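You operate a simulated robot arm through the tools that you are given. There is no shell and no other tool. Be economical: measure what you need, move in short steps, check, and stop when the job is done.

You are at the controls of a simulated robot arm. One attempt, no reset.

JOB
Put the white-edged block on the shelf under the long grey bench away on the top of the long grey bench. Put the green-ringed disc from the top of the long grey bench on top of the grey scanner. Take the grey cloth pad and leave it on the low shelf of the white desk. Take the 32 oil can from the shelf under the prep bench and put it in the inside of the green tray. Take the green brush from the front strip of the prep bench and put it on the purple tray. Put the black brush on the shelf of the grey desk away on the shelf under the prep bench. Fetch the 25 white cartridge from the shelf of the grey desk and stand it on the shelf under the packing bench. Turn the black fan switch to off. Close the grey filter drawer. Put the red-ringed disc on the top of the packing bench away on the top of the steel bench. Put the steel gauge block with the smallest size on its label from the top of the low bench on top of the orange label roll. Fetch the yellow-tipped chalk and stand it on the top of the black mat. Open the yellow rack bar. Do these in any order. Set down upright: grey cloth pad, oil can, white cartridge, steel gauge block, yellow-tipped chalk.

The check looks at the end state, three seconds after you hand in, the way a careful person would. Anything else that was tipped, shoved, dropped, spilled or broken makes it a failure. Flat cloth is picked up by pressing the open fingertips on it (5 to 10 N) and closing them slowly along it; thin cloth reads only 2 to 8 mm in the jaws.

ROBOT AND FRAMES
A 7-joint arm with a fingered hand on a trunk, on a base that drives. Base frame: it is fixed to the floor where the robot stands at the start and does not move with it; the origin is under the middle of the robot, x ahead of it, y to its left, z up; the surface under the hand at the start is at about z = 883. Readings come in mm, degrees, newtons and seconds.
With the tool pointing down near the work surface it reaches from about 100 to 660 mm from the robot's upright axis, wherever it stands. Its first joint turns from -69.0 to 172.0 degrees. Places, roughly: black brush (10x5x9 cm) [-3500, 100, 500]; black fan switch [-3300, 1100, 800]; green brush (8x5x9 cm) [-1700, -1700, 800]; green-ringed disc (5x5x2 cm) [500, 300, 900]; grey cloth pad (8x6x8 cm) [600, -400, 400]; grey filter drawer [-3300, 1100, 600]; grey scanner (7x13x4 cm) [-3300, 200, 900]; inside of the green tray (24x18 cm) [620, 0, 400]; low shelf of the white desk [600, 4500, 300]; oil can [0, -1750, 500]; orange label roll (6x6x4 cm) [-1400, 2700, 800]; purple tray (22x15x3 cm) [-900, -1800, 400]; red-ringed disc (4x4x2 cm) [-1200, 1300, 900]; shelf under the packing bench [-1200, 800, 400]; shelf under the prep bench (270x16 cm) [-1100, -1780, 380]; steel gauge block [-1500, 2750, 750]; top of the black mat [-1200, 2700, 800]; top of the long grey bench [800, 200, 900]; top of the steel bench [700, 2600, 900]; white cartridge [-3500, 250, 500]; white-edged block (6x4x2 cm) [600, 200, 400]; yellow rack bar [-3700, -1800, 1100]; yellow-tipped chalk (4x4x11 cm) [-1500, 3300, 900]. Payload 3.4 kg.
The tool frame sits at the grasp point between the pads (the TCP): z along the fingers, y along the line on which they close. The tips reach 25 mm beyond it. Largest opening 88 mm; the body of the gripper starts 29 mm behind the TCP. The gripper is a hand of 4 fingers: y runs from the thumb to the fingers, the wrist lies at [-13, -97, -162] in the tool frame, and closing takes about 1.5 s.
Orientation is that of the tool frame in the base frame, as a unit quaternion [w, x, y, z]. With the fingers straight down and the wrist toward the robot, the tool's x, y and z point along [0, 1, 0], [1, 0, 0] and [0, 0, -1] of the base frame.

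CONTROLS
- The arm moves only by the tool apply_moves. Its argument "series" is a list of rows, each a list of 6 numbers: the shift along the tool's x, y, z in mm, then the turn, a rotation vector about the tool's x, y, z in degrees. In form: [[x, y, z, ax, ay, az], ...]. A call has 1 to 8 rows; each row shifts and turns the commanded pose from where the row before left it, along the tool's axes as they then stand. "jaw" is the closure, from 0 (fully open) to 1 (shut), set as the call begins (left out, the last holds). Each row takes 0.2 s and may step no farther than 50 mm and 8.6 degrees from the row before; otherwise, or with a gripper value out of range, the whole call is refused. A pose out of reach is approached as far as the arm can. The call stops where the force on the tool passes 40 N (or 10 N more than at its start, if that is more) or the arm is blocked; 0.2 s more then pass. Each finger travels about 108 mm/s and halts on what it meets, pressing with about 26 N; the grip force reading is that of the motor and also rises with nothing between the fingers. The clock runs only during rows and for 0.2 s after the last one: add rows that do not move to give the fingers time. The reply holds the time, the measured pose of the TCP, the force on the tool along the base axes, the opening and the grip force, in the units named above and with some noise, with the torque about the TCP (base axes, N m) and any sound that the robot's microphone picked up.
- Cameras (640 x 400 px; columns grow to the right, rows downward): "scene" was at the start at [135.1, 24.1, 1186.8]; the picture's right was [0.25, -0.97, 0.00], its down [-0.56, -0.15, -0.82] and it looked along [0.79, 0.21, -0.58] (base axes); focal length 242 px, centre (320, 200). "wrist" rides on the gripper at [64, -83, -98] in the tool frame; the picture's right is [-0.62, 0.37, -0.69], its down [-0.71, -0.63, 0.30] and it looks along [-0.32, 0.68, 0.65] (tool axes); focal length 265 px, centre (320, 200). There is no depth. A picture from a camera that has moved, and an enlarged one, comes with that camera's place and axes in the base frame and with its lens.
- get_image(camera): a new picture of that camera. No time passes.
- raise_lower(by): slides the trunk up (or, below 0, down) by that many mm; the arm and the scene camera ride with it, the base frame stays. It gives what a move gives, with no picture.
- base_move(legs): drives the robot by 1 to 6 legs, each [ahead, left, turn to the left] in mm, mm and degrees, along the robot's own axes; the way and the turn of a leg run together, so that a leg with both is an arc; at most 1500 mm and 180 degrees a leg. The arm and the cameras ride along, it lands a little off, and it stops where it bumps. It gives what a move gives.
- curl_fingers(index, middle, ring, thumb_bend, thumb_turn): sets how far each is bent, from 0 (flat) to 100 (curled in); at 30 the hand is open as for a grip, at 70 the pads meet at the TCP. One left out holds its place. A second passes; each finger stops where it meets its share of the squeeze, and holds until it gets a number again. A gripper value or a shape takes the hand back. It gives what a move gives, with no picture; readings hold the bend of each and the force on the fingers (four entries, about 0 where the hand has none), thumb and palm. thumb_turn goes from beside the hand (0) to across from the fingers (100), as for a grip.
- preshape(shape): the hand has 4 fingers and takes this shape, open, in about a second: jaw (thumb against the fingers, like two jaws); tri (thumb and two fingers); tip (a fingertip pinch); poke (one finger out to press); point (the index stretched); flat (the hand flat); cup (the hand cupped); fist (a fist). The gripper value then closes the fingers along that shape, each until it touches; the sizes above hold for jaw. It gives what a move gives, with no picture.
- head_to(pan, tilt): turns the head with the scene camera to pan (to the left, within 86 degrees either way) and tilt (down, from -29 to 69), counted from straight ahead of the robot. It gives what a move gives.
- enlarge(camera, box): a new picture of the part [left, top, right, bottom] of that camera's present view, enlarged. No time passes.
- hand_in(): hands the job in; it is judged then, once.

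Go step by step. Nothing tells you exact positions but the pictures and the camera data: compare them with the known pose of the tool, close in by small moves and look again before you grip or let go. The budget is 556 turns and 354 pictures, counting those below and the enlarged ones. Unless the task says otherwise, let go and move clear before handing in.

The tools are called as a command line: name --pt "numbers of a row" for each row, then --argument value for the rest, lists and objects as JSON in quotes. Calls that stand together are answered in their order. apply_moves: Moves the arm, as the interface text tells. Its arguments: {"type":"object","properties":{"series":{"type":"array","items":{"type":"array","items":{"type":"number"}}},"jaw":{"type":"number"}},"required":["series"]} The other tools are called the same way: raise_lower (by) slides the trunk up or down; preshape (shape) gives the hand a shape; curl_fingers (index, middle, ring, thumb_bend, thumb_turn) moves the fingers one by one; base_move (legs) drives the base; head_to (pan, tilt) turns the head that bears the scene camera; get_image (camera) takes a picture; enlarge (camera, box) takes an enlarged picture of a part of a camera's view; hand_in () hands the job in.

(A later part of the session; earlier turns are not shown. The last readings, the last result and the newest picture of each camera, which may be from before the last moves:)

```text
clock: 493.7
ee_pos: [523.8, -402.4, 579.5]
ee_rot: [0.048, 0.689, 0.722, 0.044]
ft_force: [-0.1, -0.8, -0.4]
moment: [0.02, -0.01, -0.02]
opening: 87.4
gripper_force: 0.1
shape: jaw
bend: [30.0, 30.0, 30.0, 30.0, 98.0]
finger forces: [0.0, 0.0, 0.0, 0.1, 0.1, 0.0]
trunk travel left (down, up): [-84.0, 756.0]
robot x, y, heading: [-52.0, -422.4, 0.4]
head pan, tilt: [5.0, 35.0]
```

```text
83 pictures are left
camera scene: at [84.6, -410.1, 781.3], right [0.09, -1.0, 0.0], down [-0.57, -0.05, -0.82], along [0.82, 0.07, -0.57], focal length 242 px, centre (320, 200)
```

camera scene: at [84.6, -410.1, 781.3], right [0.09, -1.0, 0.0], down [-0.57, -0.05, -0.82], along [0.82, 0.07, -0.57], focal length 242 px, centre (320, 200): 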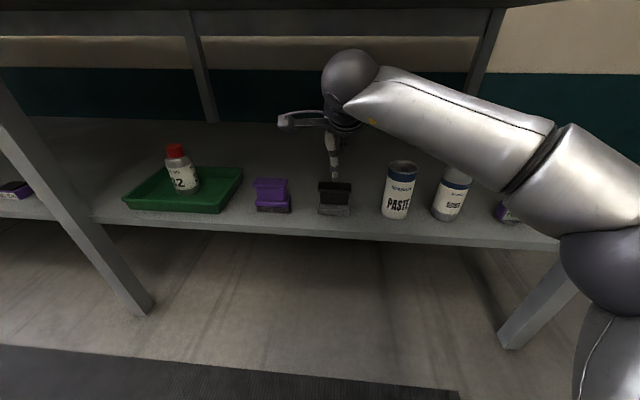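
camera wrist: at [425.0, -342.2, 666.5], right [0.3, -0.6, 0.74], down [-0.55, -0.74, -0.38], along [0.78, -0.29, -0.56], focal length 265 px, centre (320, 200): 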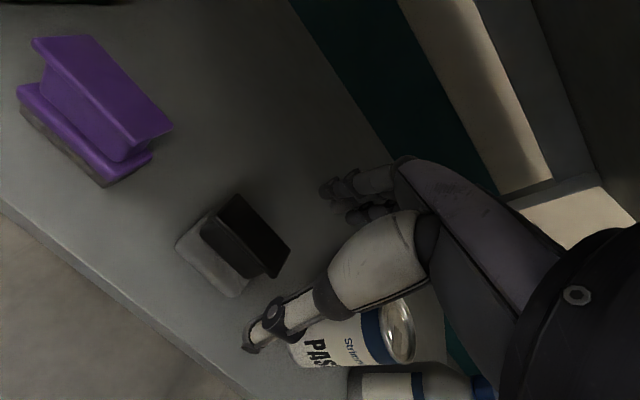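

Pad top plate ≈[568, −398, 476]. Moving over it and descending.

base_move --legs '[[44, 3, 0]]'

apply_moves --pt "0 -4 35 0 0 0" --pt "0 -5 38 0 0 0" --pt "0 0 0 0 0 0"

get_image --camera "wrist"

enlarge --camera "scene" --box '[260, 80, 440, 240]'

```text
clock: 494.6
ee_pos: [566.2, -400.5, 579.7]
ee_rot: [0.048, 0.689, 0.722, 0.045]
ft_force: [0.2, -1.2, 0.1]
moment: [-0.03, -0.01, 0.01]
opening: 87.7
gripper_force: 0.0
shape: jaw
bend: [30.0, 30.0, 30.0, 30.0, 98.0]
finger forces: [0.0, 0.0, 0.1, 0.0, 0.0, 0.1]
trunk travel left (down, up): [-84.0, 756.0]
robot x, y, heading: [-7.1, -415.5, 0.1]
head pan, tilt: [5.0, 35.0]
```

```text
clock: 495.4
ee_pos: [567.6, -398.9, 504.9]
ee_rot: [0.047, 0.688, 0.723, 0.045]
ft_force: [0.0, 0.6, -0.1]
moment: [0.01, 0.01, -0.01]
opening: 87.6
gripper_force: 0.0
shape: jaw
bend: [30.0, 30.0, 30.0, 30.0, 98.0]
finger forces: [0.1, 0.0, 0.0, 0.1, 0.1, 0.0]
trunk travel left (down, up): [-84.0, 756.0]
robot x, y, heading: [-12.8, -414.5, 0.2]
head pan, tilt: [5.0, 35.0]
```

```text
82 pictures are left
camera wrist: at [469.8, -339.7, 592.7], right [0.3, -0.6, 0.74], down [-0.55, -0.74, -0.38], along [0.78, -0.29, -0.56], focal length 265 px, centre (320, 200)
```

wrist: 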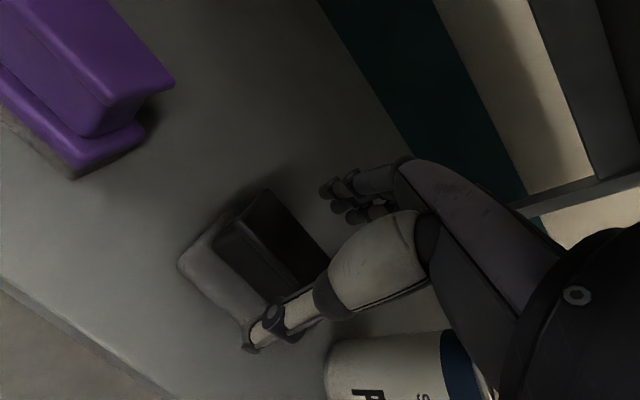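

```text
2.50 times, centred on (350, 160) of scene
camera zoom: at [128.3, -406.9, 781.3], right [0.09, -1.0, 0.0], down [-0.57, -0.05, -0.82], along [0.82, 0.07, -0.57], focal length 606 px, centre (245, 300)
```

zoom: 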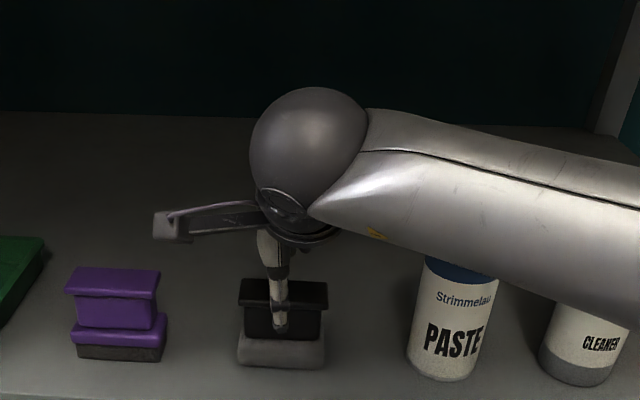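

apply_moves --pt "8 -2 20 0 0 0" --pt "0 -2 18 0 0 0" --pt "0 0 0 0 0 0"

apply_moves --pt "0 0 0 0 0 0" --pt "0 0 0 0 0 0" --pt "0 0 0 0 0 0" --pt "0 0 0 0 0 0" --pt "0 0 0 0 0 0" --pt "0 0 0 0 0 0" --jaw 1

apply_moves --pt "0 2 -12 0 0 0" --pt "0 3 -20 0 0 0" --pt "0 0 0 0 0 0"

get_image --camera "wrist"

```text
clock: 496.2
ee_pos: [568.4, -392.5, 467.0]
ee_rot: [0.048, 0.688, 0.722, 0.045]
ft_force: [0.0, 0.7, 0.0]
moment: [0.02, -0.03, 0.02]
opening: 87.6
gripper_force: 0.1
shape: jaw
bend: [30.0, 30.0, 30.0, 30.0, 98.0]
finger forces: [0.0, 0.0, 0.0, 0.0, 0.0, 0.0]
trunk travel left (down, up): [-84.0, 756.0]
robot x, y, heading: [-13.4, -419.8, 0.4]
head pan, tilt: [5.0, 35.0]
```

```text
clock: 497.6
ee_pos: [568.4, -392.1, 467.7]
ee_rot: [0.048, 0.688, 0.723, 0.045]
ft_force: [-0.1, -0.9, -0.3]
moment: [0.03, 0.05, 0.04]
opening: 24.8
gripper_force: 26.1
shape: jaw
bend: [74.0, 55.0, 53.0, 74.0, 100.0]
finger forces: [13.4, 6.9, 3.2, 0.0, 23.7, 0.1]
trunk travel left (down, up): [-84.0, 756.0]
robot x, y, heading: [-8.5, -417.7, 0.0]
head pan, tilt: [5.0, 35.0]
```

```text
clock: 498.4
ee_pos: [569.1, -391.7, 500.9]
ee_rot: [0.048, 0.689, 0.722, 0.045]
ft_force: [0.3, -0.6, -1.3]
moment: [-0.01, -0.03, 0.03]
opening: 24.7
gripper_force: 26.7
shape: jaw
bend: [74.0, 55.0, 54.0, 74.0, 100.0]
finger forces: [13.9, 6.4, 3.0, 0.0, 23.6, 0.0]
trunk travel left (down, up): [-84.0, 756.0]
robot x, y, heading: [-11.2, -423.7, 0.1]
head pan, tilt: [5.0, 35.0]
```

```text
80 pictures are left
camera wrist: at [471.3, -331.9, 588.1], right [0.3, -0.6, 0.74], down [-0.55, -0.74, -0.38], along [0.78, -0.29, -0.56], focal length 265 px, centre (320, 200)
```

wrist: 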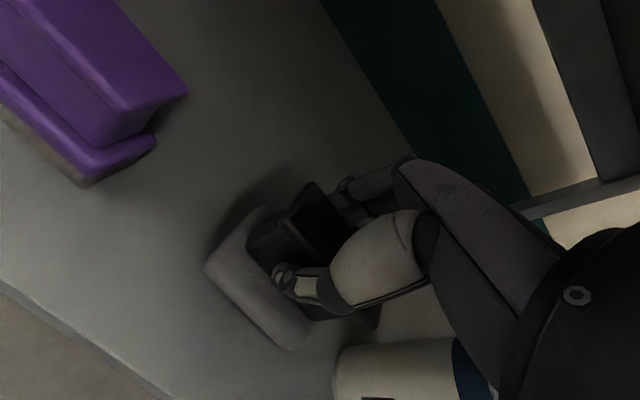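

Pad held. Backing out and driving north along the east aisle to the white desk.

apply_moves --pt "0 4 -30 0 0 0" --pt "0 0 0 0 0 0"

base_move --legs '[[-340, 0, 0], [0, 1500, 0], [0, 1500, 0], [0, 1300, 0]]'

head_to --pan 35 --tilt 20

get_image --camera "scene"

```text
clock: 499.0
ee_pos: [569.3, -393.2, 531.2]
ee_rot: [0.048, 0.688, 0.722, 0.045]
ft_force: [0.5, 0.3, -1.0]
moment: [-0.01, 0.03, 0.0]
opening: 24.6
gripper_force: 26.1
shape: jaw
bend: [74.0, 55.0, 54.0, 74.0, 100.0]
finger forces: [13.8, 6.5, 3.1, 0.0, 23.5, 0.1]
trunk travel left (down, up): [-84.0, 756.0]
robot x, y, heading: [-8.2, -419.3, 0.4]
head pan, tilt: [5.0, 35.0]
```

```text
clock: 521.4
ee_pos: [245.1, 3894.0, 530.6]
ee_rot: [0.048, 0.693, 0.718, 0.045]
ft_force: [0.3, 0.2, -1.0]
moment: [0.02, 0.01, 0.0]
opening: 24.9
gripper_force: 26.0
shape: jaw
bend: [74.0, 55.0, 54.0, 74.0, 100.0]
finger forces: [14.0, 6.4, 3.1, 0.0, 23.5, 0.1]
trunk travel left (down, up): [-84.0, 756.0]
robot x, y, heading: [-333.1, 3876.8, -0.2]
head pan, tilt: [5.0, 35.0]
```

```text
clock: 522.3
ee_pos: [244.3, 3894.4, 531.1]
ee_rot: [0.049, 0.693, 0.718, 0.044]
ft_force: [0.2, 0.3, -0.7]
moment: [0.01, 0.01, -0.03]
opening: 24.7
gripper_force: 26.5
shape: jaw
bend: [74.0, 55.0, 54.0, 74.0, 100.0]
finger forces: [13.9, 6.4, 3.1, 0.0, 23.4, 0.1]
trunk travel left (down, up): [-84.0, 756.0]
robot x, y, heading: [-334.7, 3878.2, -0.3]
head pan, tilt: [35.0, 20.0]
```

```text
79 pictures are left
camera scene: at [-207.5, 3930.6, 805.1], right [0.57, -0.82, 0.0], down [-0.28, -0.19, -0.94], along [0.77, 0.53, -0.34], focal length 242 px, centre (320, 200)
```

scene: 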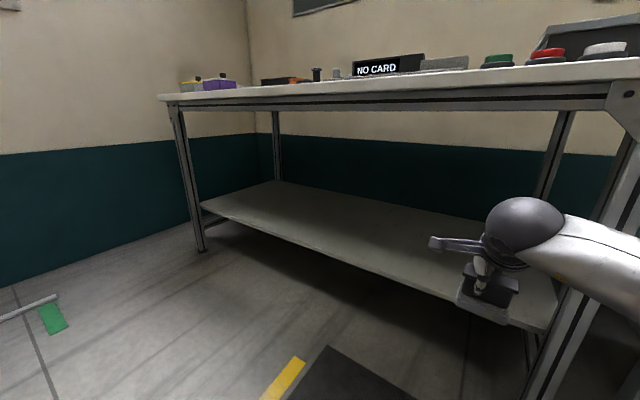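

The white desk's low shelf is empty. Moving in front of it, lowering the trunk, and driving in.

base_move --legs '[[0, 600, 0.3]]'

raise_lower --by -80

base_move --legs '[[310, 0, 0]]'

head_to --pan 5 --tilt 38

get_image --camera "scene"

```text
clock: 525.7
ee_pos: [245.9, 4497.9, 531.5]
ee_rot: [0.047, 0.689, 0.722, 0.045]
ft_force: [0.7, 0.6, -0.9]
moment: [-0.01, -0.02, 0.0]
opening: 24.9
gripper_force: 25.4
shape: jaw
bend: [74.0, 55.0, 54.0, 74.0, 100.0]
finger forces: [13.8, 6.3, 3.1, 0.0, 23.5, 0.0]
trunk travel left (down, up): [-84.0, 756.0]
robot x, y, heading: [-331.7, 4475.6, -0.0]
head pan, tilt: [35.0, 20.0]
```

```text
clock: 526.9
ee_pos: [247.1, 4499.2, 450.2]
ee_rot: [0.048, 0.689, 0.722, 0.044]
ft_force: [-0.4, 0.3, -1.3]
moment: [0.0, -0.01, 0.03]
opening: 24.8
gripper_force: 26.0
shape: jaw
bend: [74.0, 55.0, 54.0, 74.0, 100.0]
finger forces: [13.8, 6.4, 3.1, 0.0, 23.5, 0.1]
trunk travel left (down, up): [-4.0, 836.0]
robot x, y, heading: [-333.0, 4475.9, 0.1]
head pan, tilt: [35.0, 20.0]
```

```text
clock: 529.0
ee_pos: [554.0, 4500.6, 450.7]
ee_rot: [0.047, 0.688, 0.723, 0.044]
ft_force: [0.1, 0.3, -2.3]
moment: [0.04, 0.0, -0.01]
opening: 24.6
gripper_force: 26.0
shape: jaw
bend: [74.0, 55.0, 54.0, 74.0, 100.0]
finger forces: [14.0, 6.4, 3.1, 0.0, 23.5, 0.0]
trunk travel left (down, up): [-4.0, 836.0]
robot x, y, heading: [-21.6, 4475.5, -0.3]
head pan, tilt: [35.0, 20.0]
```

```text
clock: 529.9
ee_pos: [553.4, 4500.4, 450.4]
ee_rot: [0.048, 0.688, 0.723, 0.045]
ft_force: [0.7, -0.4, -1.6]
moment: [0.02, 0.01, -0.02]
opening: 24.6
gripper_force: 26.0
shape: jaw
bend: [74.0, 55.0, 54.0, 74.0, 100.0]
finger forces: [14.0, 6.4, 3.0, 0.1, 23.5, 0.0]
trunk travel left (down, up): [-4.0, 836.0]
robot x, y, heading: [-25.2, 4476.4, 0.4]
head pan, tilt: [5.0, 38.0]
```

```text
78 pictures are left
camera scene: at [111.5, 4484.8, 696.8], right [0.09, -1.0, 0.0], down [-0.61, -0.06, -0.79], along [0.78, 0.07, -0.62], focal length 242 px, centre (320, 200)
```

scene: 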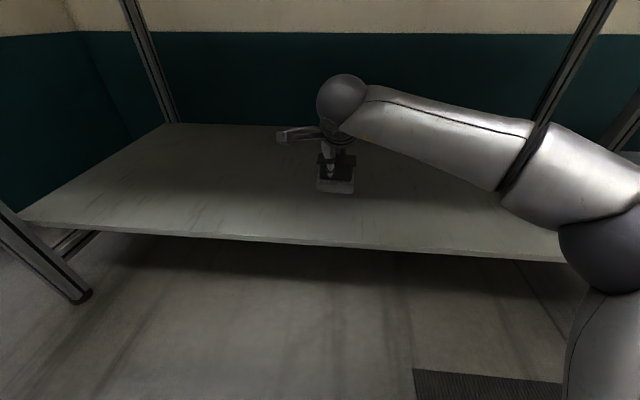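

apply_moves --pt "0 -3 25 0 0 0" --pt "0 -4 30 0 0 0" --pt "0 0 0 0 0 0"

apply_moves --pt "0 -1 6 0 0 0" --pt "0 0 5 0 0 0" --pt "0 0 5 0 0 0" --pt "0 0 0 0 0 0"

enlarge --camera "scene" --box '[260, 90, 440, 240]'

```text
clock: 530.7
ee_pos: [553.3, 4500.8, 396.2]
ee_rot: [0.048, 0.689, 0.721, 0.045]
ft_force: [-0.2, 1.0, -1.4]
moment: [0.05, -0.02, 0.0]
opening: 24.5
gripper_force: 26.2
shape: jaw
bend: [74.0, 55.0, 54.0, 74.0, 100.0]
finger forces: [14.0, 6.4, 3.0, 0.0, 23.4, 0.0]
trunk travel left (down, up): [-4.0, 836.0]
robot x, y, heading: [-28.5, 4477.3, 0.0]
head pan, tilt: [5.0, 38.0]
```

```text
clock: 531.7
ee_pos: [555.8, 4499.3, 380.1]
ee_rot: [0.047, 0.689, 0.722, 0.045]
ft_force: [-0.7, 0.2, -0.6]
moment: [-0.03, 0.0, -0.02]
opening: 24.6
gripper_force: 25.9
shape: jaw
bend: [74.0, 55.0, 54.0, 74.0, 100.0]
finger forces: [14.0, 6.4, 3.1, 0.0, 23.5, 0.0]
trunk travel left (down, up): [-4.0, 836.0]
robot x, y, heading: [-25.2, 4475.9, 0.3]
head pan, tilt: [5.0, 38.0]
```

```text
2.67 times, centred on (350, 165) of scene
camera zoom: at [111.5, 4484.7, 696.7], right [0.09, -1.0, 0.0], down [-0.61, -0.06, -0.79], along [0.78, 0.07, -0.62], focal length 646 px, centre (240, 293)
```

zoom: 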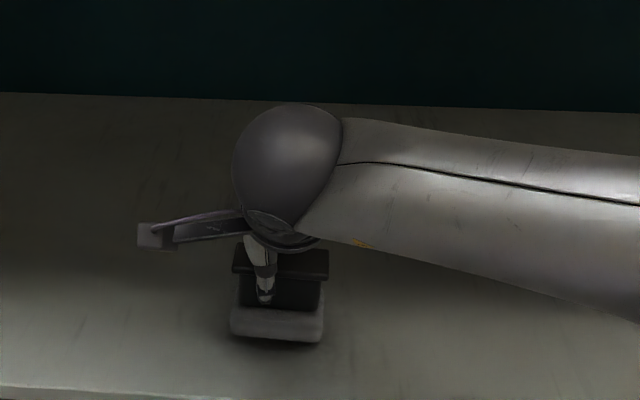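

apply_moves --pt "0 0 4 0 0 0" --pt "0 -1 4 0 0 0" --pt "0 0 4 0 0 0" --pt "0 0 0 0 0 0"

apply_moves --pt "0 0 2.5 0 0 0" --pt "0 0 2.5 0 0 0" --pt "0 0 0 0 0 0"

```text
clock: 532.7
ee_pos: [554.6, 4499.0, 367.3]
ee_rot: [0.047, 0.688, 0.722, 0.045]
ft_force: [0.0, 0.1, -1.7]
moment: [0.03, -0.02, 0.01]
opening: 24.6
gripper_force: 26.3
shape: jaw
bend: [74.0, 55.0, 54.0, 74.0, 100.0]
finger forces: [14.1, 6.4, 3.1, 0.0, 23.5, 0.1]
trunk travel left (down, up): [-4.0, 836.0]
robot x, y, heading: [-26.9, 4474.7, 0.3]
head pan, tilt: [5.0, 38.0]
```

```text
clock: 533.5
ee_pos: [556.8, 4498.8, 362.7]
ee_rot: [0.048, 0.688, 0.723, 0.046]
ft_force: [1.6, 0.3, 1.8]
moment: [0.02, 0.01, 0.02]
opening: 24.5
gripper_force: 25.8
shape: jaw
bend: [74.0, 55.0, 54.0, 74.0, 100.0]
finger forces: [14.8, 6.8, 3.4, 0.1, 24.1, 0.0]
trunk travel left (down, up): [-4.0, 836.0]
robot x, y, heading: [-22.7, 4473.0, 0.1]
head pan, tilt: [5.0, 38.0]
```

Just touching. One millimetre more, then release and rise.

apply_moves --pt "0 0 1.5 0 0 0" --pt "0 0 0 0 0 0"

apply_moves --pt "0 0 0 0 0 0" --pt "0 0 0 0 0 0" --pt "0 0 0 0 0 0" --pt "0 0 0 0 0 0" --pt "0 0 0 0 0 0" --pt "0 3 -25 0 0 0" --pt "0 5 -40 0 0 0" --pt "0 5 -40 0 0 0" --jaw 0

base_move --legs '[[-330, 0, 0]]'

get_image --camera "scene"

```text
clock: 534.1
ee_pos: [557.0, 4498.5, 361.8]
ee_rot: [0.05, 0.689, 0.722, 0.047]
ft_force: [2.9, -0.3, 6.7]
moment: [0.0, 0.05, 0.0]
opening: 25.0
gripper_force: 26.0
shape: jaw
bend: [74.0, 55.0, 54.0, 75.0, 100.0]
finger forces: [16.3, 7.9, 3.9, 0.1, 25.4, 0.1]
trunk travel left (down, up): [-4.0, 836.0]
robot x, y, heading: [-26.5, 4477.0, 0.2]
head pan, tilt: [5.0, 38.0]
```

```text
clock: 535.9
ee_pos: [555.7, 4499.0, 468.2]
ee_rot: [0.048, 0.688, 0.723, 0.045]
ft_force: [0.3, -0.2, -1.1]
moment: [0.0, -0.02, 0.02]
opening: 87.5
gripper_force: 0.1
shape: jaw
bend: [30.0, 30.0, 30.0, 30.0, 98.0]
finger forces: [0.0, 0.0, 0.0, 0.0, 0.0, 0.0]
trunk travel left (down, up): [-4.0, 836.0]
robot x, y, heading: [-20.8, 4477.7, -0.1]
head pan, tilt: [5.0, 38.0]
```

```text
clock: 538.1
ee_pos: [226.0, 4498.2, 468.1]
ee_rot: [0.048, 0.689, 0.721, 0.046]
ft_force: [-0.4, 0.1, -0.3]
moment: [0.01, 0.0, 0.01]
opening: 87.8
gripper_force: 0.0
shape: jaw
bend: [30.0, 30.0, 30.0, 30.0, 98.0]
finger forces: [0.1, 0.0, 0.0, 0.0, 0.0, 0.0]
trunk travel left (down, up): [-4.0, 836.0]
robot x, y, heading: [-354.2, 4474.9, 0.2]
head pan, tilt: [5.0, 38.0]
```

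```text
76 pictures are left
camera scene: at [-219.1, 4483.8, 696.7], right [0.09, -1.0, 0.0], down [-0.61, -0.05, -0.79], along [0.78, 0.07, -0.62], focal length 242 px, centre (320, 200)
```

scene: 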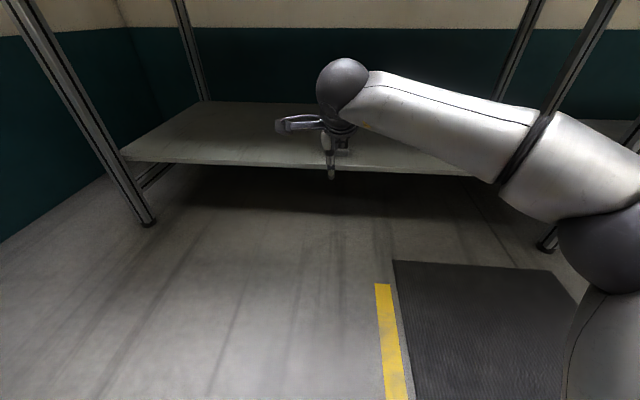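

Pad placed. Now the chalk and gauge block area: raising the trunk, going to (−350, 3050) and turning to face west.

raise_lower --by 400

raise_lower --by 120

base_move --legs '[[0, -1450, 0], [0, 0, 178]]'

head_to --pan 10 --tilt 25

get_image --camera "scene"

```text
clock: 541.9
ee_pos: [225.2, 4497.9, 867.7]
ee_rot: [0.047, 0.689, 0.722, 0.045]
ft_force: [-0.9, 0.1, -0.3]
moment: [-0.03, -0.03, 0.0]
opening: 87.8
gripper_force: 0.1
shape: jaw
bend: [30.0, 30.0, 30.0, 30.0, 98.0]
finger forces: [0.1, 0.0, 0.1, 0.0, 0.0, 0.0]
trunk travel left (down, up): [-404.0, 436.0]
robot x, y, heading: [-352.4, 4472.9, 0.0]
head pan, tilt: [5.0, 38.0]
```

```text
clock: 543.4
ee_pos: [225.6, 4498.2, 987.5]
ee_rot: [0.047, 0.69, 0.721, 0.044]
ft_force: [-0.3, -0.2, 0.8]
moment: [0.03, 0.0, 0.01]
opening: 87.6
gripper_force: 0.1
shape: jaw
bend: [30.0, 30.0, 30.0, 30.0, 98.0]
finger forces: [0.0, 0.0, 0.0, 0.0, 0.0, 0.0]
trunk travel left (down, up): [-524.0, 316.0]
robot x, y, heading: [-354.2, 4475.1, -0.1]
head pan, tilt: [5.0, 38.0]
```

```text
clock: 557.9
ee_pos: [-938.4, 3014.7, 986.9]
ee_rot: [0.043, 0.713, -0.698, -0.048]
ft_force: [-0.3, 0.1, -0.6]
moment: [0.0, 0.0, 0.03]
opening: 87.4
gripper_force: 0.1
shape: jaw
bend: [30.0, 30.0, 30.0, 30.0, 98.0]
finger forces: [0.0, 0.0, 0.0, 0.0, 0.0, 0.1]
trunk travel left (down, up): [-524.0, 316.0]
robot x, y, heading: [-358.2, 3023.4, 178.7]
head pan, tilt: [5.0, 38.0]
```

```text
clock: 558.7
ee_pos: [-938.2, 3014.9, 988.1]
ee_rot: [0.044, 0.713, -0.698, -0.048]
ft_force: [-0.2, 0.3, 0.2]
moment: [0.03, -0.02, 0.01]
opening: 87.7
gripper_force: 0.0
shape: jaw
bend: [30.0, 30.0, 30.0, 30.0, 98.0]
finger forces: [0.1, 0.1, 0.0, 0.0, 0.0, 0.1]
trunk travel left (down, up): [-524.0, 316.0]
robot x, y, heading: [-359.5, 3026.8, 178.5]
head pan, tilt: [10.0, 25.0]
```

```text
75 pictures are left
camera scene: at [-498.7, 3013.4, 1237.0], right [-0.15, 0.99, 0.0], down [0.42, 0.06, -0.91], along [-0.9, -0.14, -0.42], focal length 242 px, centre (320, 200)
```

scene: 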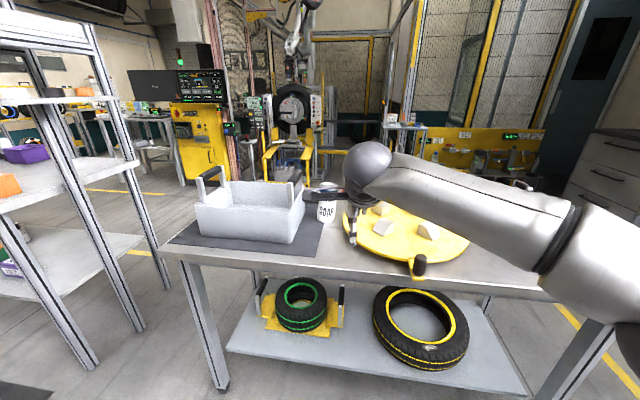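

enlarge --camera "scene" --box '[160, 150, 360, 275]'

enlarge --camera "wrist" --box '[0, 0, 480, 320]'

```text
3.20 times, centred on (260, 212) of scene
camera zoom: at [-498.7, 3013.4, 1237.0], right [-0.15, 0.99, 0.0], down [0.42, 0.06, -0.91], along [-0.9, -0.14, -0.42], focal length 775 px, centre (512, 160)
```

zoom: 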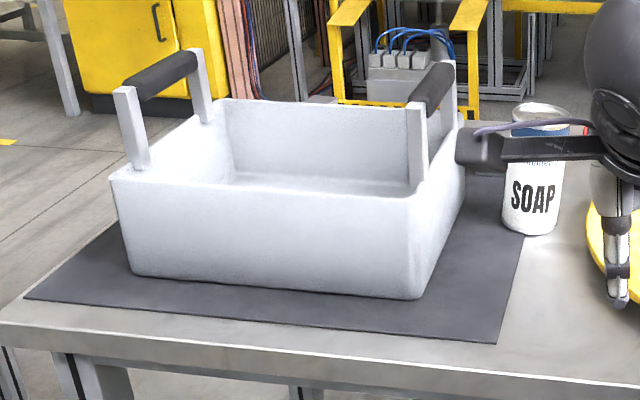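

```text
1.25 times, centred on (240, 160) of wrist
camera zoom: at [-841.1, 2951.9, 1075.0], right [-0.29, 0.61, 0.74], down [0.57, 0.73, -0.38], along [-0.77, 0.31, -0.56], focal length 332 px, centre (420, 250)
```

zoom: 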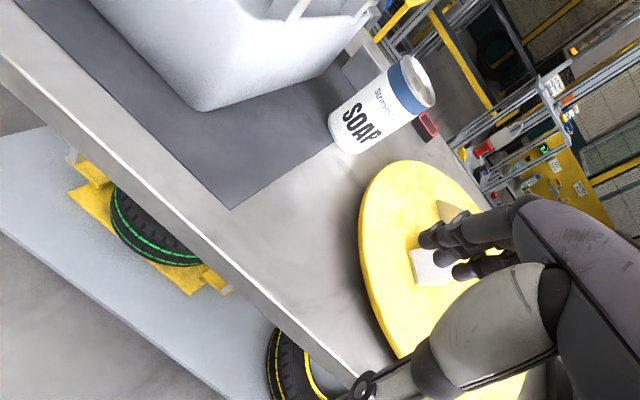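

The gauge and roll are behind the tray, reachable from the west. Since I'm on the east side, I'll do the red-ringed disc first: driving south beside the packing bench.

base_move --legs '[[0, 1300, 1.3], [0, 395, 0]]'

head_to --pan 0 --tilt 28

get_image --camera "scene"

get_image --camera "wrist"

```text
clock: 567.3
ee_pos: [-955.8, 1293.8, 988.0]
ee_rot: [0.045, 0.719, -0.692, -0.048]
ft_force: [-0.3, 0.6, -0.2]
moment: [0.03, -0.02, 0.01]
opening: 87.5
gripper_force: 0.0
shape: jaw
bend: [30.0, 30.0, 30.0, 30.0, 98.0]
finger forces: [0.1, 0.1, 0.1, 0.1, 0.1, 0.0]
trunk travel left (down, up): [-524.0, 316.0]
robot x, y, heading: [-377.9, 1316.4, 179.7]
head pan, tilt: [10.0, 25.0]
```

```text
clock: 568.0
ee_pos: [-955.9, 1294.8, 988.6]
ee_rot: [0.044, 0.719, -0.692, -0.049]
ft_force: [-0.7, 0.6, 0.9]
moment: [0.02, -0.01, 0.0]
opening: 87.7
gripper_force: 0.1
shape: jaw
bend: [30.0, 30.0, 30.0, 30.0, 98.0]
finger forces: [0.0, 0.1, 0.0, 0.1, 0.1, 0.0]
trunk travel left (down, up): [-524.0, 316.0]
robot x, y, heading: [-374.4, 1318.3, 179.8]
head pan, tilt: [0.0, 28.0]
```

```text
72 pictures are left
camera scene: at [-516.7, 1317.8, 1232.3], right [0.0, 1.0, 0.0], down [0.47, 0.0, -0.88], along [-0.88, 0.0, -0.47], focal length 242 px, centre (320, 200)
```

scene: 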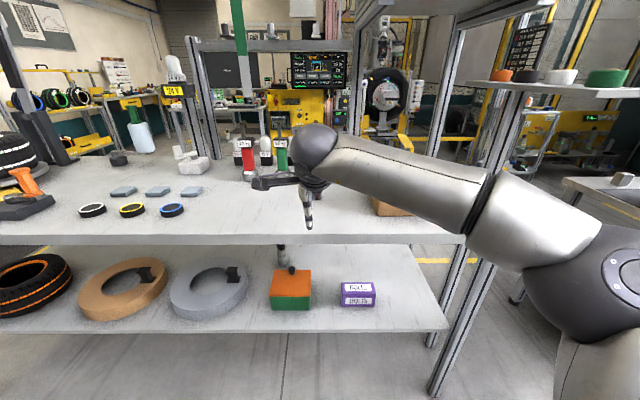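

```text
71 pictures are left
camera wrist: at [-857.6, 1233.8, 1075.1], right [-0.3, 0.6, 0.74], down [0.56, 0.74, -0.38], along [-0.78, 0.3, -0.56], focal length 265 px, centre (320, 200)
```

wrist: 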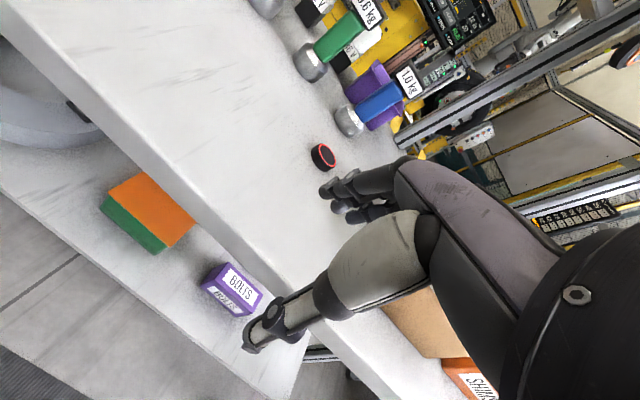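

Red disc at ≈[−1188, 1302, top 892]. Driving in over it.

base_move --legs '[[225, -7, 0.2]]'

apply_moves --pt "0 -4 30 0 0 0" --pt "0 0 0 0 0 0" --pt "0 0 0 0 0 0" --jaw 0.3

get_image --camera "wrist"

```text
clock: 569.8
ee_pos: [-1181.6, 1300.0, 987.1]
ee_rot: [0.045, 0.721, -0.69, -0.047]
ft_force: [0.5, 0.2, -0.1]
moment: [-0.02, -0.04, 0.0]
opening: 87.7
gripper_force: 0.1
shape: jaw
bend: [30.0, 30.0, 30.0, 30.0, 98.0]
finger forces: [0.0, 0.1, 0.0, 0.0, 0.0, 0.0]
trunk travel left (down, up): [-524.0, 316.0]
robot x, y, heading: [-606.7, 1324.7, -179.9]
head pan, tilt: [0.0, 28.0]
```

```text
clock: 570.6
ee_pos: [-1182.4, 1300.1, 957.3]
ee_rot: [0.045, 0.721, -0.689, -0.048]
ft_force: [-0.2, 0.1, 0.6]
moment: [-0.01, 0.04, 0.03]
opening: 61.8
gripper_force: 0.0
shape: jaw
bend: [27.0, 37.0, 34.0, 58.0, 99.0]
finger forces: [0.0, 0.0, 0.0, 0.1, 0.0, 0.1]
trunk travel left (down, up): [-524.0, 316.0]
robot x, y, heading: [-602.3, 1323.6, -180.0]
head pan, tilt: [0.0, 28.0]
```

```text
70 pictures are left
camera wrist: at [-1083.3, 1239.8, 1044.7], right [-0.3, 0.6, 0.74], down [0.55, 0.74, -0.38], along [-0.78, 0.29, -0.56], focal length 265 px, centre (320, 200)
```

wrist: 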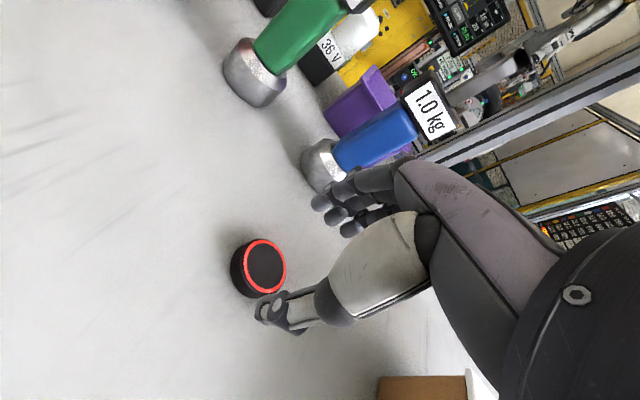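

apply_moves --pt "-6 9 1 0 0 0" --pt "0 -3 24 0 0 0" --pt "0 -3 20 0 0 0" --pt "0 0 0 0 0 0"

apply_moves --pt "0 0 5 0 0 0" --pt "0 -1 5 0 0 0" --pt "0 0 4 0 0 0" --pt "0 0 0 0 0 0"

get_image --camera "wrist"

```text
clock: 571.6
ee_pos: [-1191.6, 1307.1, 912.6]
ee_rot: [0.045, 0.721, -0.69, -0.048]
ft_force: [1.1, 0.4, 0.6]
moment: [-0.01, -0.05, 0.01]
opening: 62.2
gripper_force: 0.1
shape: jaw
bend: [27.0, 37.0, 34.0, 58.0, 99.0]
finger forces: [0.1, 0.1, 0.0, 0.1, 0.0, 0.0]
trunk travel left (down, up): [-524.0, 316.0]
robot x, y, heading: [-599.3, 1320.3, -180.0]
head pan, tilt: [0.0, 28.0]
```

```text
clock: 572.4
ee_pos: [-1192.7, 1305.8, 911.5]
ee_rot: [0.058, 0.721, -0.689, -0.051]
ft_force: [0.4, 0.1, 19.0]
moment: [-0.01, -0.8, 0.02]
opening: 61.2
gripper_force: 0.1
shape: jaw
bend: [27.0, 37.0, 34.0, 59.0, 100.0]
finger forces: [0.0, 0.0, 0.0, 0.0, 19.8, 0.1]
trunk travel left (down, up): [-524.0, 316.0]
robot x, y, heading: [-601.9, 1325.5, -180.0]
head pan, tilt: [0.0, 28.0]
stopped in row 4: the force on the tool passed its limit at 42 N (the readings are from after the stop); the commanded pose is now the measured one
```

```text
69 pictures are left
camera wrist: at [-1092.0, 1246.0, 996.7], right [-0.29, 0.61, 0.74], down [0.54, 0.74, -0.4], along [-0.79, 0.29, -0.54], focal length 265 px, centre (320, 200)
```

wrist: 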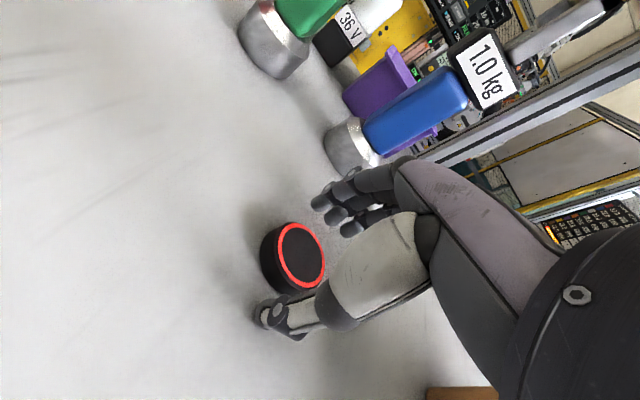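

The thumb touched the bench because of the tilt. Levelling the hand (θ→0) so both sides reach low, then closing.

apply_moves --pt "0 0 -4 4.5 0 0" --pt "0 0 0 4.5 0 0" --pt "0 0 0 0 0 0"

apply_moves --pt "0 0 2.5 0 0 0" --pt "0 0 2.5 0 0 0" --pt "0 0 0 0 0 0"

get_image --camera "wrist"

```text
clock: 573.2
ee_pos: [-1192.2, 1305.4, 909.5]
ee_rot: [-0.005, 0.722, -0.692, 0.006]
ft_force: [0.1, 1.0, 0.7]
moment: [0.02, 0.03, 0.0]
opening: 61.6
gripper_force: 0.1
shape: jaw
bend: [27.0, 37.0, 34.0, 58.0, 99.0]
finger forces: [0.0, 0.1, 0.0, 0.0, 0.0, 0.0]
trunk travel left (down, up): [-524.0, 316.0]
robot x, y, heading: [-599.8, 1321.8, -180.4]
head pan, tilt: [0.0, 28.0]
```

```text
clock: 574.0
ee_pos: [-1191.5, 1305.5, 905.9]
ee_rot: [-0.004, 0.722, -0.692, 0.004]
ft_force: [-0.3, 0.0, 4.4]
moment: [0.02, 0.19, 0.01]
opening: 61.8
gripper_force: 0.0
shape: jaw
bend: [27.0, 36.0, 34.0, 58.0, 99.0]
finger forces: [0.1, 4.7, 0.0, 0.1, 0.1, 0.1]
trunk travel left (down, up): [-524.0, 316.0]
robot x, y, heading: [-603.1, 1326.2, -180.0]
head pan, tilt: [0.0, 28.0]
```

```text
68 pictures are left
camera wrist: at [-1106.2, 1245.1, 1006.4], right [-0.4, 0.6, 0.69], down [0.6, 0.74, -0.3], along [-0.69, 0.29, -0.66], focal length 265 px, centre (320, 200)
```

wrist: 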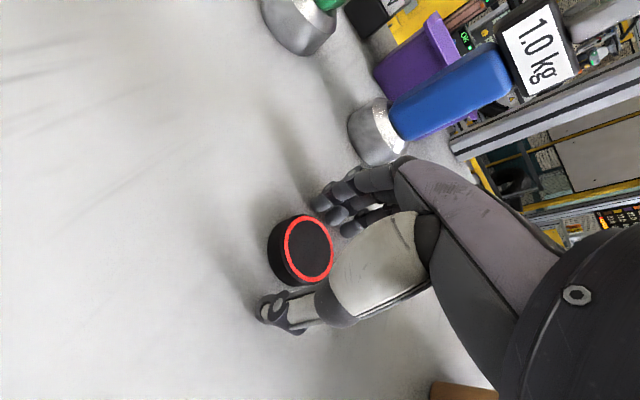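

apply_moves --pt "3 -4 -1.5 0 0 0" --pt "0 0 0 0 0 0" --pt "0 0 0 0 0 0" --pt "0 0 0 0 0 0" --pt "0 0 0 0 0 0" --pt "0 0 0 0 0 0" --jaw 1

apply_moves --pt "0 0 -10 0 0 0" --pt "0 0 -20 0 0 0" --pt "0 0 0 0 0 0"

get_image --camera "wrist"

```text
clock: 575.4
ee_pos: [-1187.9, 1302.8, 906.2]
ee_rot: [-0.006, 0.722, -0.692, 0.004]
ft_force: [0.3, -0.6, 0.4]
moment: [0.02, 0.0, 0.04]
opening: 34.1
gripper_force: 26.4
shape: jaw
bend: [73.0, 44.0, 49.0, 74.0, 100.0]
finger forces: [19.3, 3.8, 0.0, 0.0, 22.8, 0.1]
trunk travel left (down, up): [-524.0, 316.0]
robot x, y, heading: [-600.2, 1323.9, -179.9]
head pan, tilt: [0.0, 28.0]
```

```text
clock: 576.2
ee_pos: [-1187.7, 1303.6, 937.1]
ee_rot: [-0.005, 0.722, -0.692, 0.005]
ft_force: [0.8, -0.6, -0.3]
moment: [-0.01, 0.0, 0.05]
opening: 34.0
gripper_force: 26.3
shape: jaw
bend: [73.0, 44.0, 49.0, 74.0, 100.0]
finger forces: [18.4, 4.1, 0.0, 0.0, 22.7, 0.1]
trunk travel left (down, up): [-524.0, 316.0]
robot x, y, heading: [-604.2, 1325.7, -179.8]
head pan, tilt: [0.0, 28.0]
```

```text
67 pictures are left
camera wrist: at [-1103.1, 1242.7, 1037.1], right [-0.4, 0.6, 0.69], down [0.6, 0.74, -0.3], along [-0.69, 0.29, -0.66], focal length 265 px, centre (320, 200)
```

wrist: 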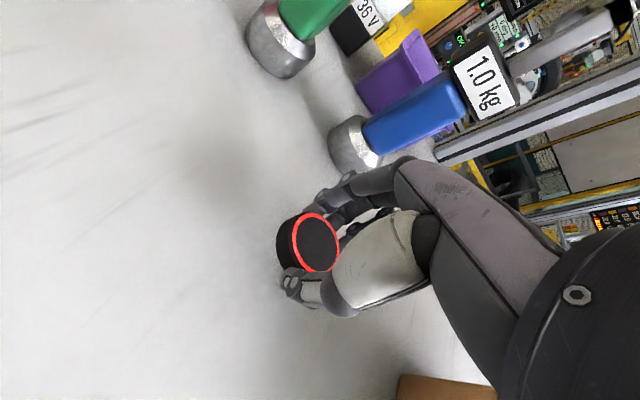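

Disc lifted. Taking it to the steel bench: backing out, turning to face east, moving north.

apply_moves --pt "0 0 -40 0 0 0" --pt "0 0 -40 0 0 0" --pt "0 0 0 0 0 0"

base_move --legs '[[-280, 0, 0], [0, 0, 180], [0, 1300, 0]]'

head_to --pan 10 --tilt 30

get_image --camera "scene"

```text
clock: 577.0
ee_pos: [-1189.8, 1303.6, 1016.3]
ee_rot: [-0.005, 0.722, -0.691, 0.005]
ft_force: [0.1, -0.5, -0.1]
moment: [0.02, 0.0, 0.01]
opening: 33.8
gripper_force: 25.6
shape: jaw
bend: [73.0, 44.0, 49.0, 74.0, 100.0]
finger forces: [18.2, 4.1, 0.0, 0.0, 22.6, 0.0]
trunk travel left (down, up): [-524.0, 316.0]
robot x, y, heading: [-600.4, 1325.1, -180.1]
head pan, tilt: [0.0, 28.0]
```

```text
clock: 592.5
ee_pos: [299.7, 2643.5, 1015.8]
ee_rot: [-0.005, 0.702, 0.712, -0.005]
ft_force: [0.6, -1.0, 0.1]
moment: [-0.02, 0.0, 0.02]
opening: 33.2
gripper_force: 25.5
shape: jaw
bend: [73.0, 44.0, 49.0, 75.0, 100.0]
finger forces: [17.8, 4.2, 0.0, 0.0, 22.0, 0.1]
trunk travel left (down, up): [-524.0, 316.0]
robot x, y, heading: [-287.0, 2642.0, -1.7]
head pan, tilt: [0.0, 28.0]
```

```text
clock: 593.2
ee_pos: [299.8, 2642.9, 1016.6]
ee_rot: [-0.005, 0.702, 0.712, -0.005]
ft_force: [-0.3, 0.1, -0.7]
moment: [0.01, 0.0, 0.01]
opening: 32.9
gripper_force: 25.7
shape: jaw
bend: [73.0, 44.0, 49.0, 75.0, 100.0]
finger forces: [17.8, 4.1, 0.0, 0.1, 22.1, 0.0]
trunk travel left (down, up): [-524.0, 316.0]
robot x, y, heading: [-287.7, 2644.7, -1.8]
head pan, tilt: [10.0, 30.0]
```

```text
66 pictures are left
camera scene: at [-148.9, 2655.3, 1229.1], right [0.14, -0.99, 0.0], down [-0.49, -0.07, -0.87], along [0.86, 0.12, -0.5], focal length 242 px, centre (320, 200)
```

scene: 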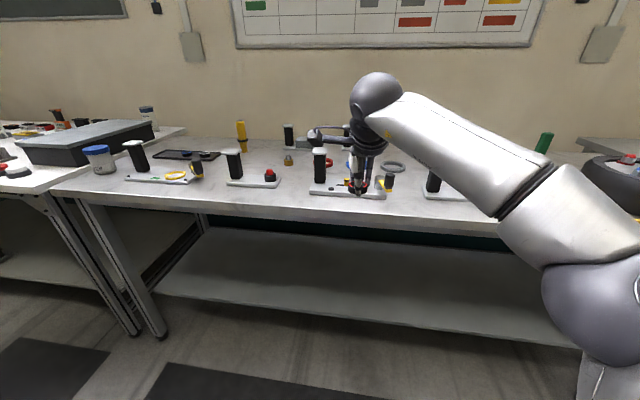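

A bare gap on the steel bench lies at ≈[465, 2820] between two white plates. Moving there.

base_move --legs '[[0, 168, 1.8], [165, 0, 0]]'

apply_moves --pt "0 0 35 0 0 0" --pt "0 0 35 0 0 0" --pt "0 0 0 0 0 0"

get_image --camera "wrist"

get_image --camera "scene"

```text
clock: 595.7
ee_pos: [469.9, 2830.5, 1015.6]
ee_rot: [-0.005, 0.691, 0.723, -0.005]
ft_force: [0.2, -0.3, 0.5]
moment: [-0.01, 0.01, 0.0]
opening: 33.3
gripper_force: 25.8
shape: jaw
bend: [73.0, 44.0, 49.0, 75.0, 100.0]
finger forces: [17.9, 4.1, 0.0, 0.0, 21.9, 0.0]
trunk travel left (down, up): [-524.0, 316.0]
robot x, y, heading: [-120.9, 2812.0, 0.0]
head pan, tilt: [10.0, 30.0]
```

```text
clock: 596.5
ee_pos: [467.8, 2831.6, 945.1]
ee_rot: [-0.005, 0.691, 0.722, -0.003]
ft_force: [0.9, 0.8, 0.1]
moment: [-0.01, 0.01, -0.03]
opening: 33.4
gripper_force: 26.3
shape: jaw
bend: [73.0, 44.0, 49.0, 75.0, 100.0]
finger forces: [17.8, 4.2, 0.1, 0.1, 22.0, 0.1]
trunk travel left (down, up): [-524.0, 316.0]
robot x, y, heading: [-119.7, 2813.0, -0.1]
head pan, tilt: [10.0, 30.0]
```

```text
65 pictures are left
camera wrist: at [383.4, 2891.8, 1047.0], right [0.4, -0.6, 0.69], down [-0.6, -0.74, -0.3], along [0.69, -0.29, -0.66], focal length 265 px, centre (320, 200)
```

wrist: 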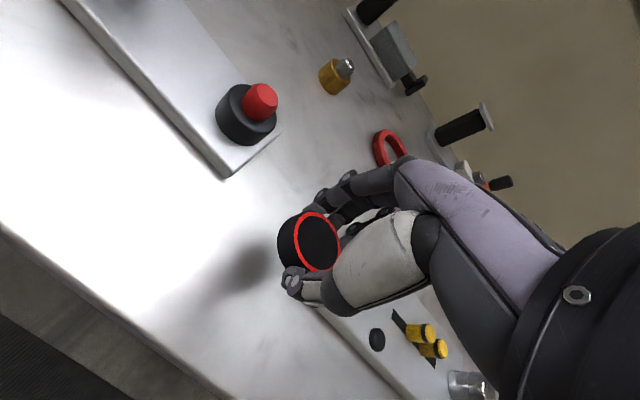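

```text
64 pictures are left
camera scene: at [19.2, 2829.1, 1229.1], right [0.17, -0.98, 0.0], down [-0.49, -0.09, -0.87], along [0.85, 0.15, -0.5], focal length 242 px, centre (320, 200)
```

scene: 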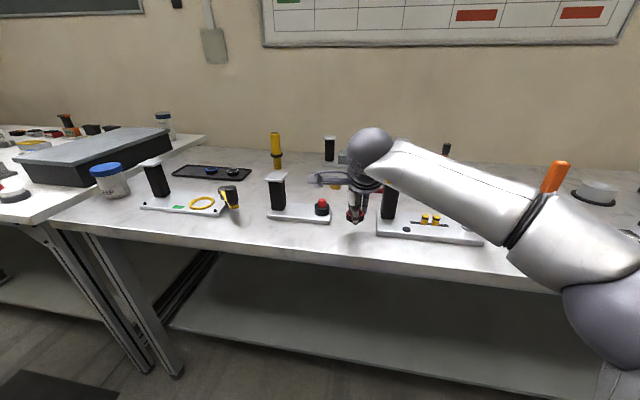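

apply_moves --pt "2 0 14 0 0 0" --pt "0 0 10 0 0 0" --pt "0 0 0 0 0 0"

apply_moves --pt "0 0 4 0 0 0" --pt "0 0 4 0 0 0" --pt "0 0 0 0 0 0"

apply_moves --pt "0 0 2.5 0 0 0" --pt "0 0 2.5 0 0 0" --pt "0 0 0 0 0 0"

```text
clock: 597.3
ee_pos: [466.6, 2832.2, 921.4]
ee_rot: [-0.005, 0.691, 0.723, -0.006]
ft_force: [0.0, 0.5, 0.0]
moment: [-0.01, -0.02, 0.0]
opening: 33.2
gripper_force: 26.1
shape: jaw
bend: [73.0, 44.0, 49.0, 75.0, 100.0]
finger forces: [17.8, 4.3, 0.1, 0.1, 22.1, 0.0]
trunk travel left (down, up): [-524.0, 316.0]
robot x, y, heading: [-120.5, 2810.3, 0.1]
head pan, tilt: [10.0, 30.0]
```

```text
clock: 598.1
ee_pos: [466.3, 2833.1, 913.6]
ee_rot: [-0.004, 0.691, 0.723, -0.004]
ft_force: [-0.5, 0.0, -0.1]
moment: [-0.01, 0.0, 0.0]
opening: 33.0
gripper_force: 26.0
shape: jaw
bend: [73.0, 44.0, 49.0, 75.0, 100.0]
finger forces: [17.9, 4.3, 0.2, 0.0, 22.0, 0.0]
trunk travel left (down, up): [-524.0, 316.0]
robot x, y, heading: [-118.2, 2813.1, -0.1]
head pan, tilt: [10.0, 30.0]
```

```text
clock: 598.9
ee_pos: [466.6, 2831.7, 908.6]
ee_rot: [-0.005, 0.691, 0.723, -0.005]
ft_force: [0.7, -0.7, 0.0]
moment: [0.01, 0.02, -0.02]
opening: 33.1
gripper_force: 26.0
shape: jaw
bend: [73.0, 44.0, 49.0, 75.0, 100.0]
finger forces: [17.8, 4.3, 0.1, 0.0, 21.9, 0.1]
trunk travel left (down, up): [-524.0, 316.0]
robot x, y, heading: [-121.8, 2809.4, -0.1]
head pan, tilt: [10.0, 30.0]
```

apply_moves --pt "0 0 2.5 0 0 0" --pt "0 0 2.5 0 0 0" --pt "0 0 0 0 0 0"

apply_moves --pt "0 0 2.5 0 0 0" --pt "0 0 2.5 0 0 0" --pt "0 0 0 0 0 0"

```text
clock: 599.7
ee_pos: [466.7, 2832.3, 906.4]
ee_rot: [-0.004, 0.692, 0.722, -0.003]
ft_force: [2.0, 0.3, 12.6]
moment: [0.14, -0.39, 0.0]
opening: 33.4
gripper_force: 25.9
shape: jaw
bend: [73.0, 43.0, 49.0, 75.0, 100.0]
finger forces: [28.8, 4.4, 0.2, 0.0, 21.9, 0.0]
trunk travel left (down, up): [-524.0, 316.0]
robot x, y, heading: [-120.0, 2811.6, -0.0]
head pan, tilt: [10.0, 30.0]
```

```text
clock: 600.5
ee_pos: [462.7, 2832.5, 906.4]
ee_rot: [-0.001, 0.692, 0.722, 0.001]
ft_force: [5.4, -0.1, 36.4]
moment: [0.36, -1.19, -0.06]
opening: 34.9
gripper_force: 25.7
shape: jaw
bend: [74.0, 42.0, 48.0, 76.0, 100.0]
finger forces: [49.7, 5.6, 0.4, 0.1, 20.8, 0.1]
trunk travel left (down, up): [-524.0, 316.0]
robot x, y, heading: [-119.8, 2809.9, -0.1]
head pan, tilt: [10.0, 30.0]
```

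Contact (over-pressed slightly). Easing up, releasing, and rising.

apply_moves --pt "0 0 -4.5 0 0 0" --pt "0 0 0 0 0 0"

apply_moves --pt "0 0 0 0 0 0" --pt "0 0 0 0 0 0" --pt "0 0 0 0 0 0" --pt "0 0 0 0 0 0" --pt "0 0 -30 0 0 0" --pt "0 0 -45 0 0 0" --pt "0 0 -45 0 0 0" --jaw 0.25

get_image --camera "wrist"

```text
clock: 601.1
ee_pos: [463.7, 2832.9, 905.7]
ee_rot: [-0.003, 0.691, 0.723, -0.003]
ft_force: [4.4, -0.7, 25.1]
moment: [0.24, -0.83, -0.04]
opening: 34.9
gripper_force: 26.4
shape: jaw
bend: [74.0, 42.0, 48.0, 76.0, 100.0]
finger forces: [40.0, 5.3, 0.4, 0.0, 21.2, 0.0]
trunk travel left (down, up): [-524.0, 316.0]
robot x, y, heading: [-117.0, 2811.9, 0.1]
head pan, tilt: [10.0, 30.0]
```

```text
clock: 602.7
ee_pos: [469.7, 2832.4, 1024.4]
ee_rot: [-0.004, 0.691, 0.723, -0.007]
ft_force: [-0.2, -0.4, -0.9]
moment: [-0.01, -0.01, -0.01]
opening: 65.8
gripper_force: 0.1
shape: jaw
bend: [27.0, 36.0, 33.0, 54.0, 99.0]
finger forces: [0.0, 0.1, 0.0, 0.0, 0.0, 0.0]
trunk travel left (down, up): [-524.0, 316.0]
robot x, y, heading: [-120.5, 2811.5, 0.1]
head pan, tilt: [10.0, 30.0]
```

```text
63 pictures are left
camera wrist: at [384.2, 2893.8, 1124.7], right [0.41, -0.6, 0.69], down [-0.6, -0.74, -0.29], along [0.69, -0.29, -0.66], focal length 265 px, centre (320, 200)
```

wrist: 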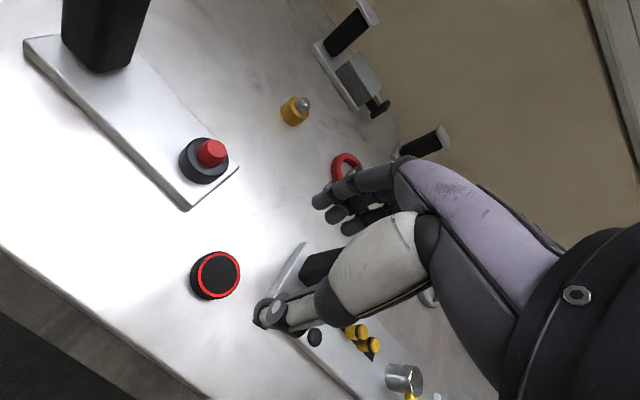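

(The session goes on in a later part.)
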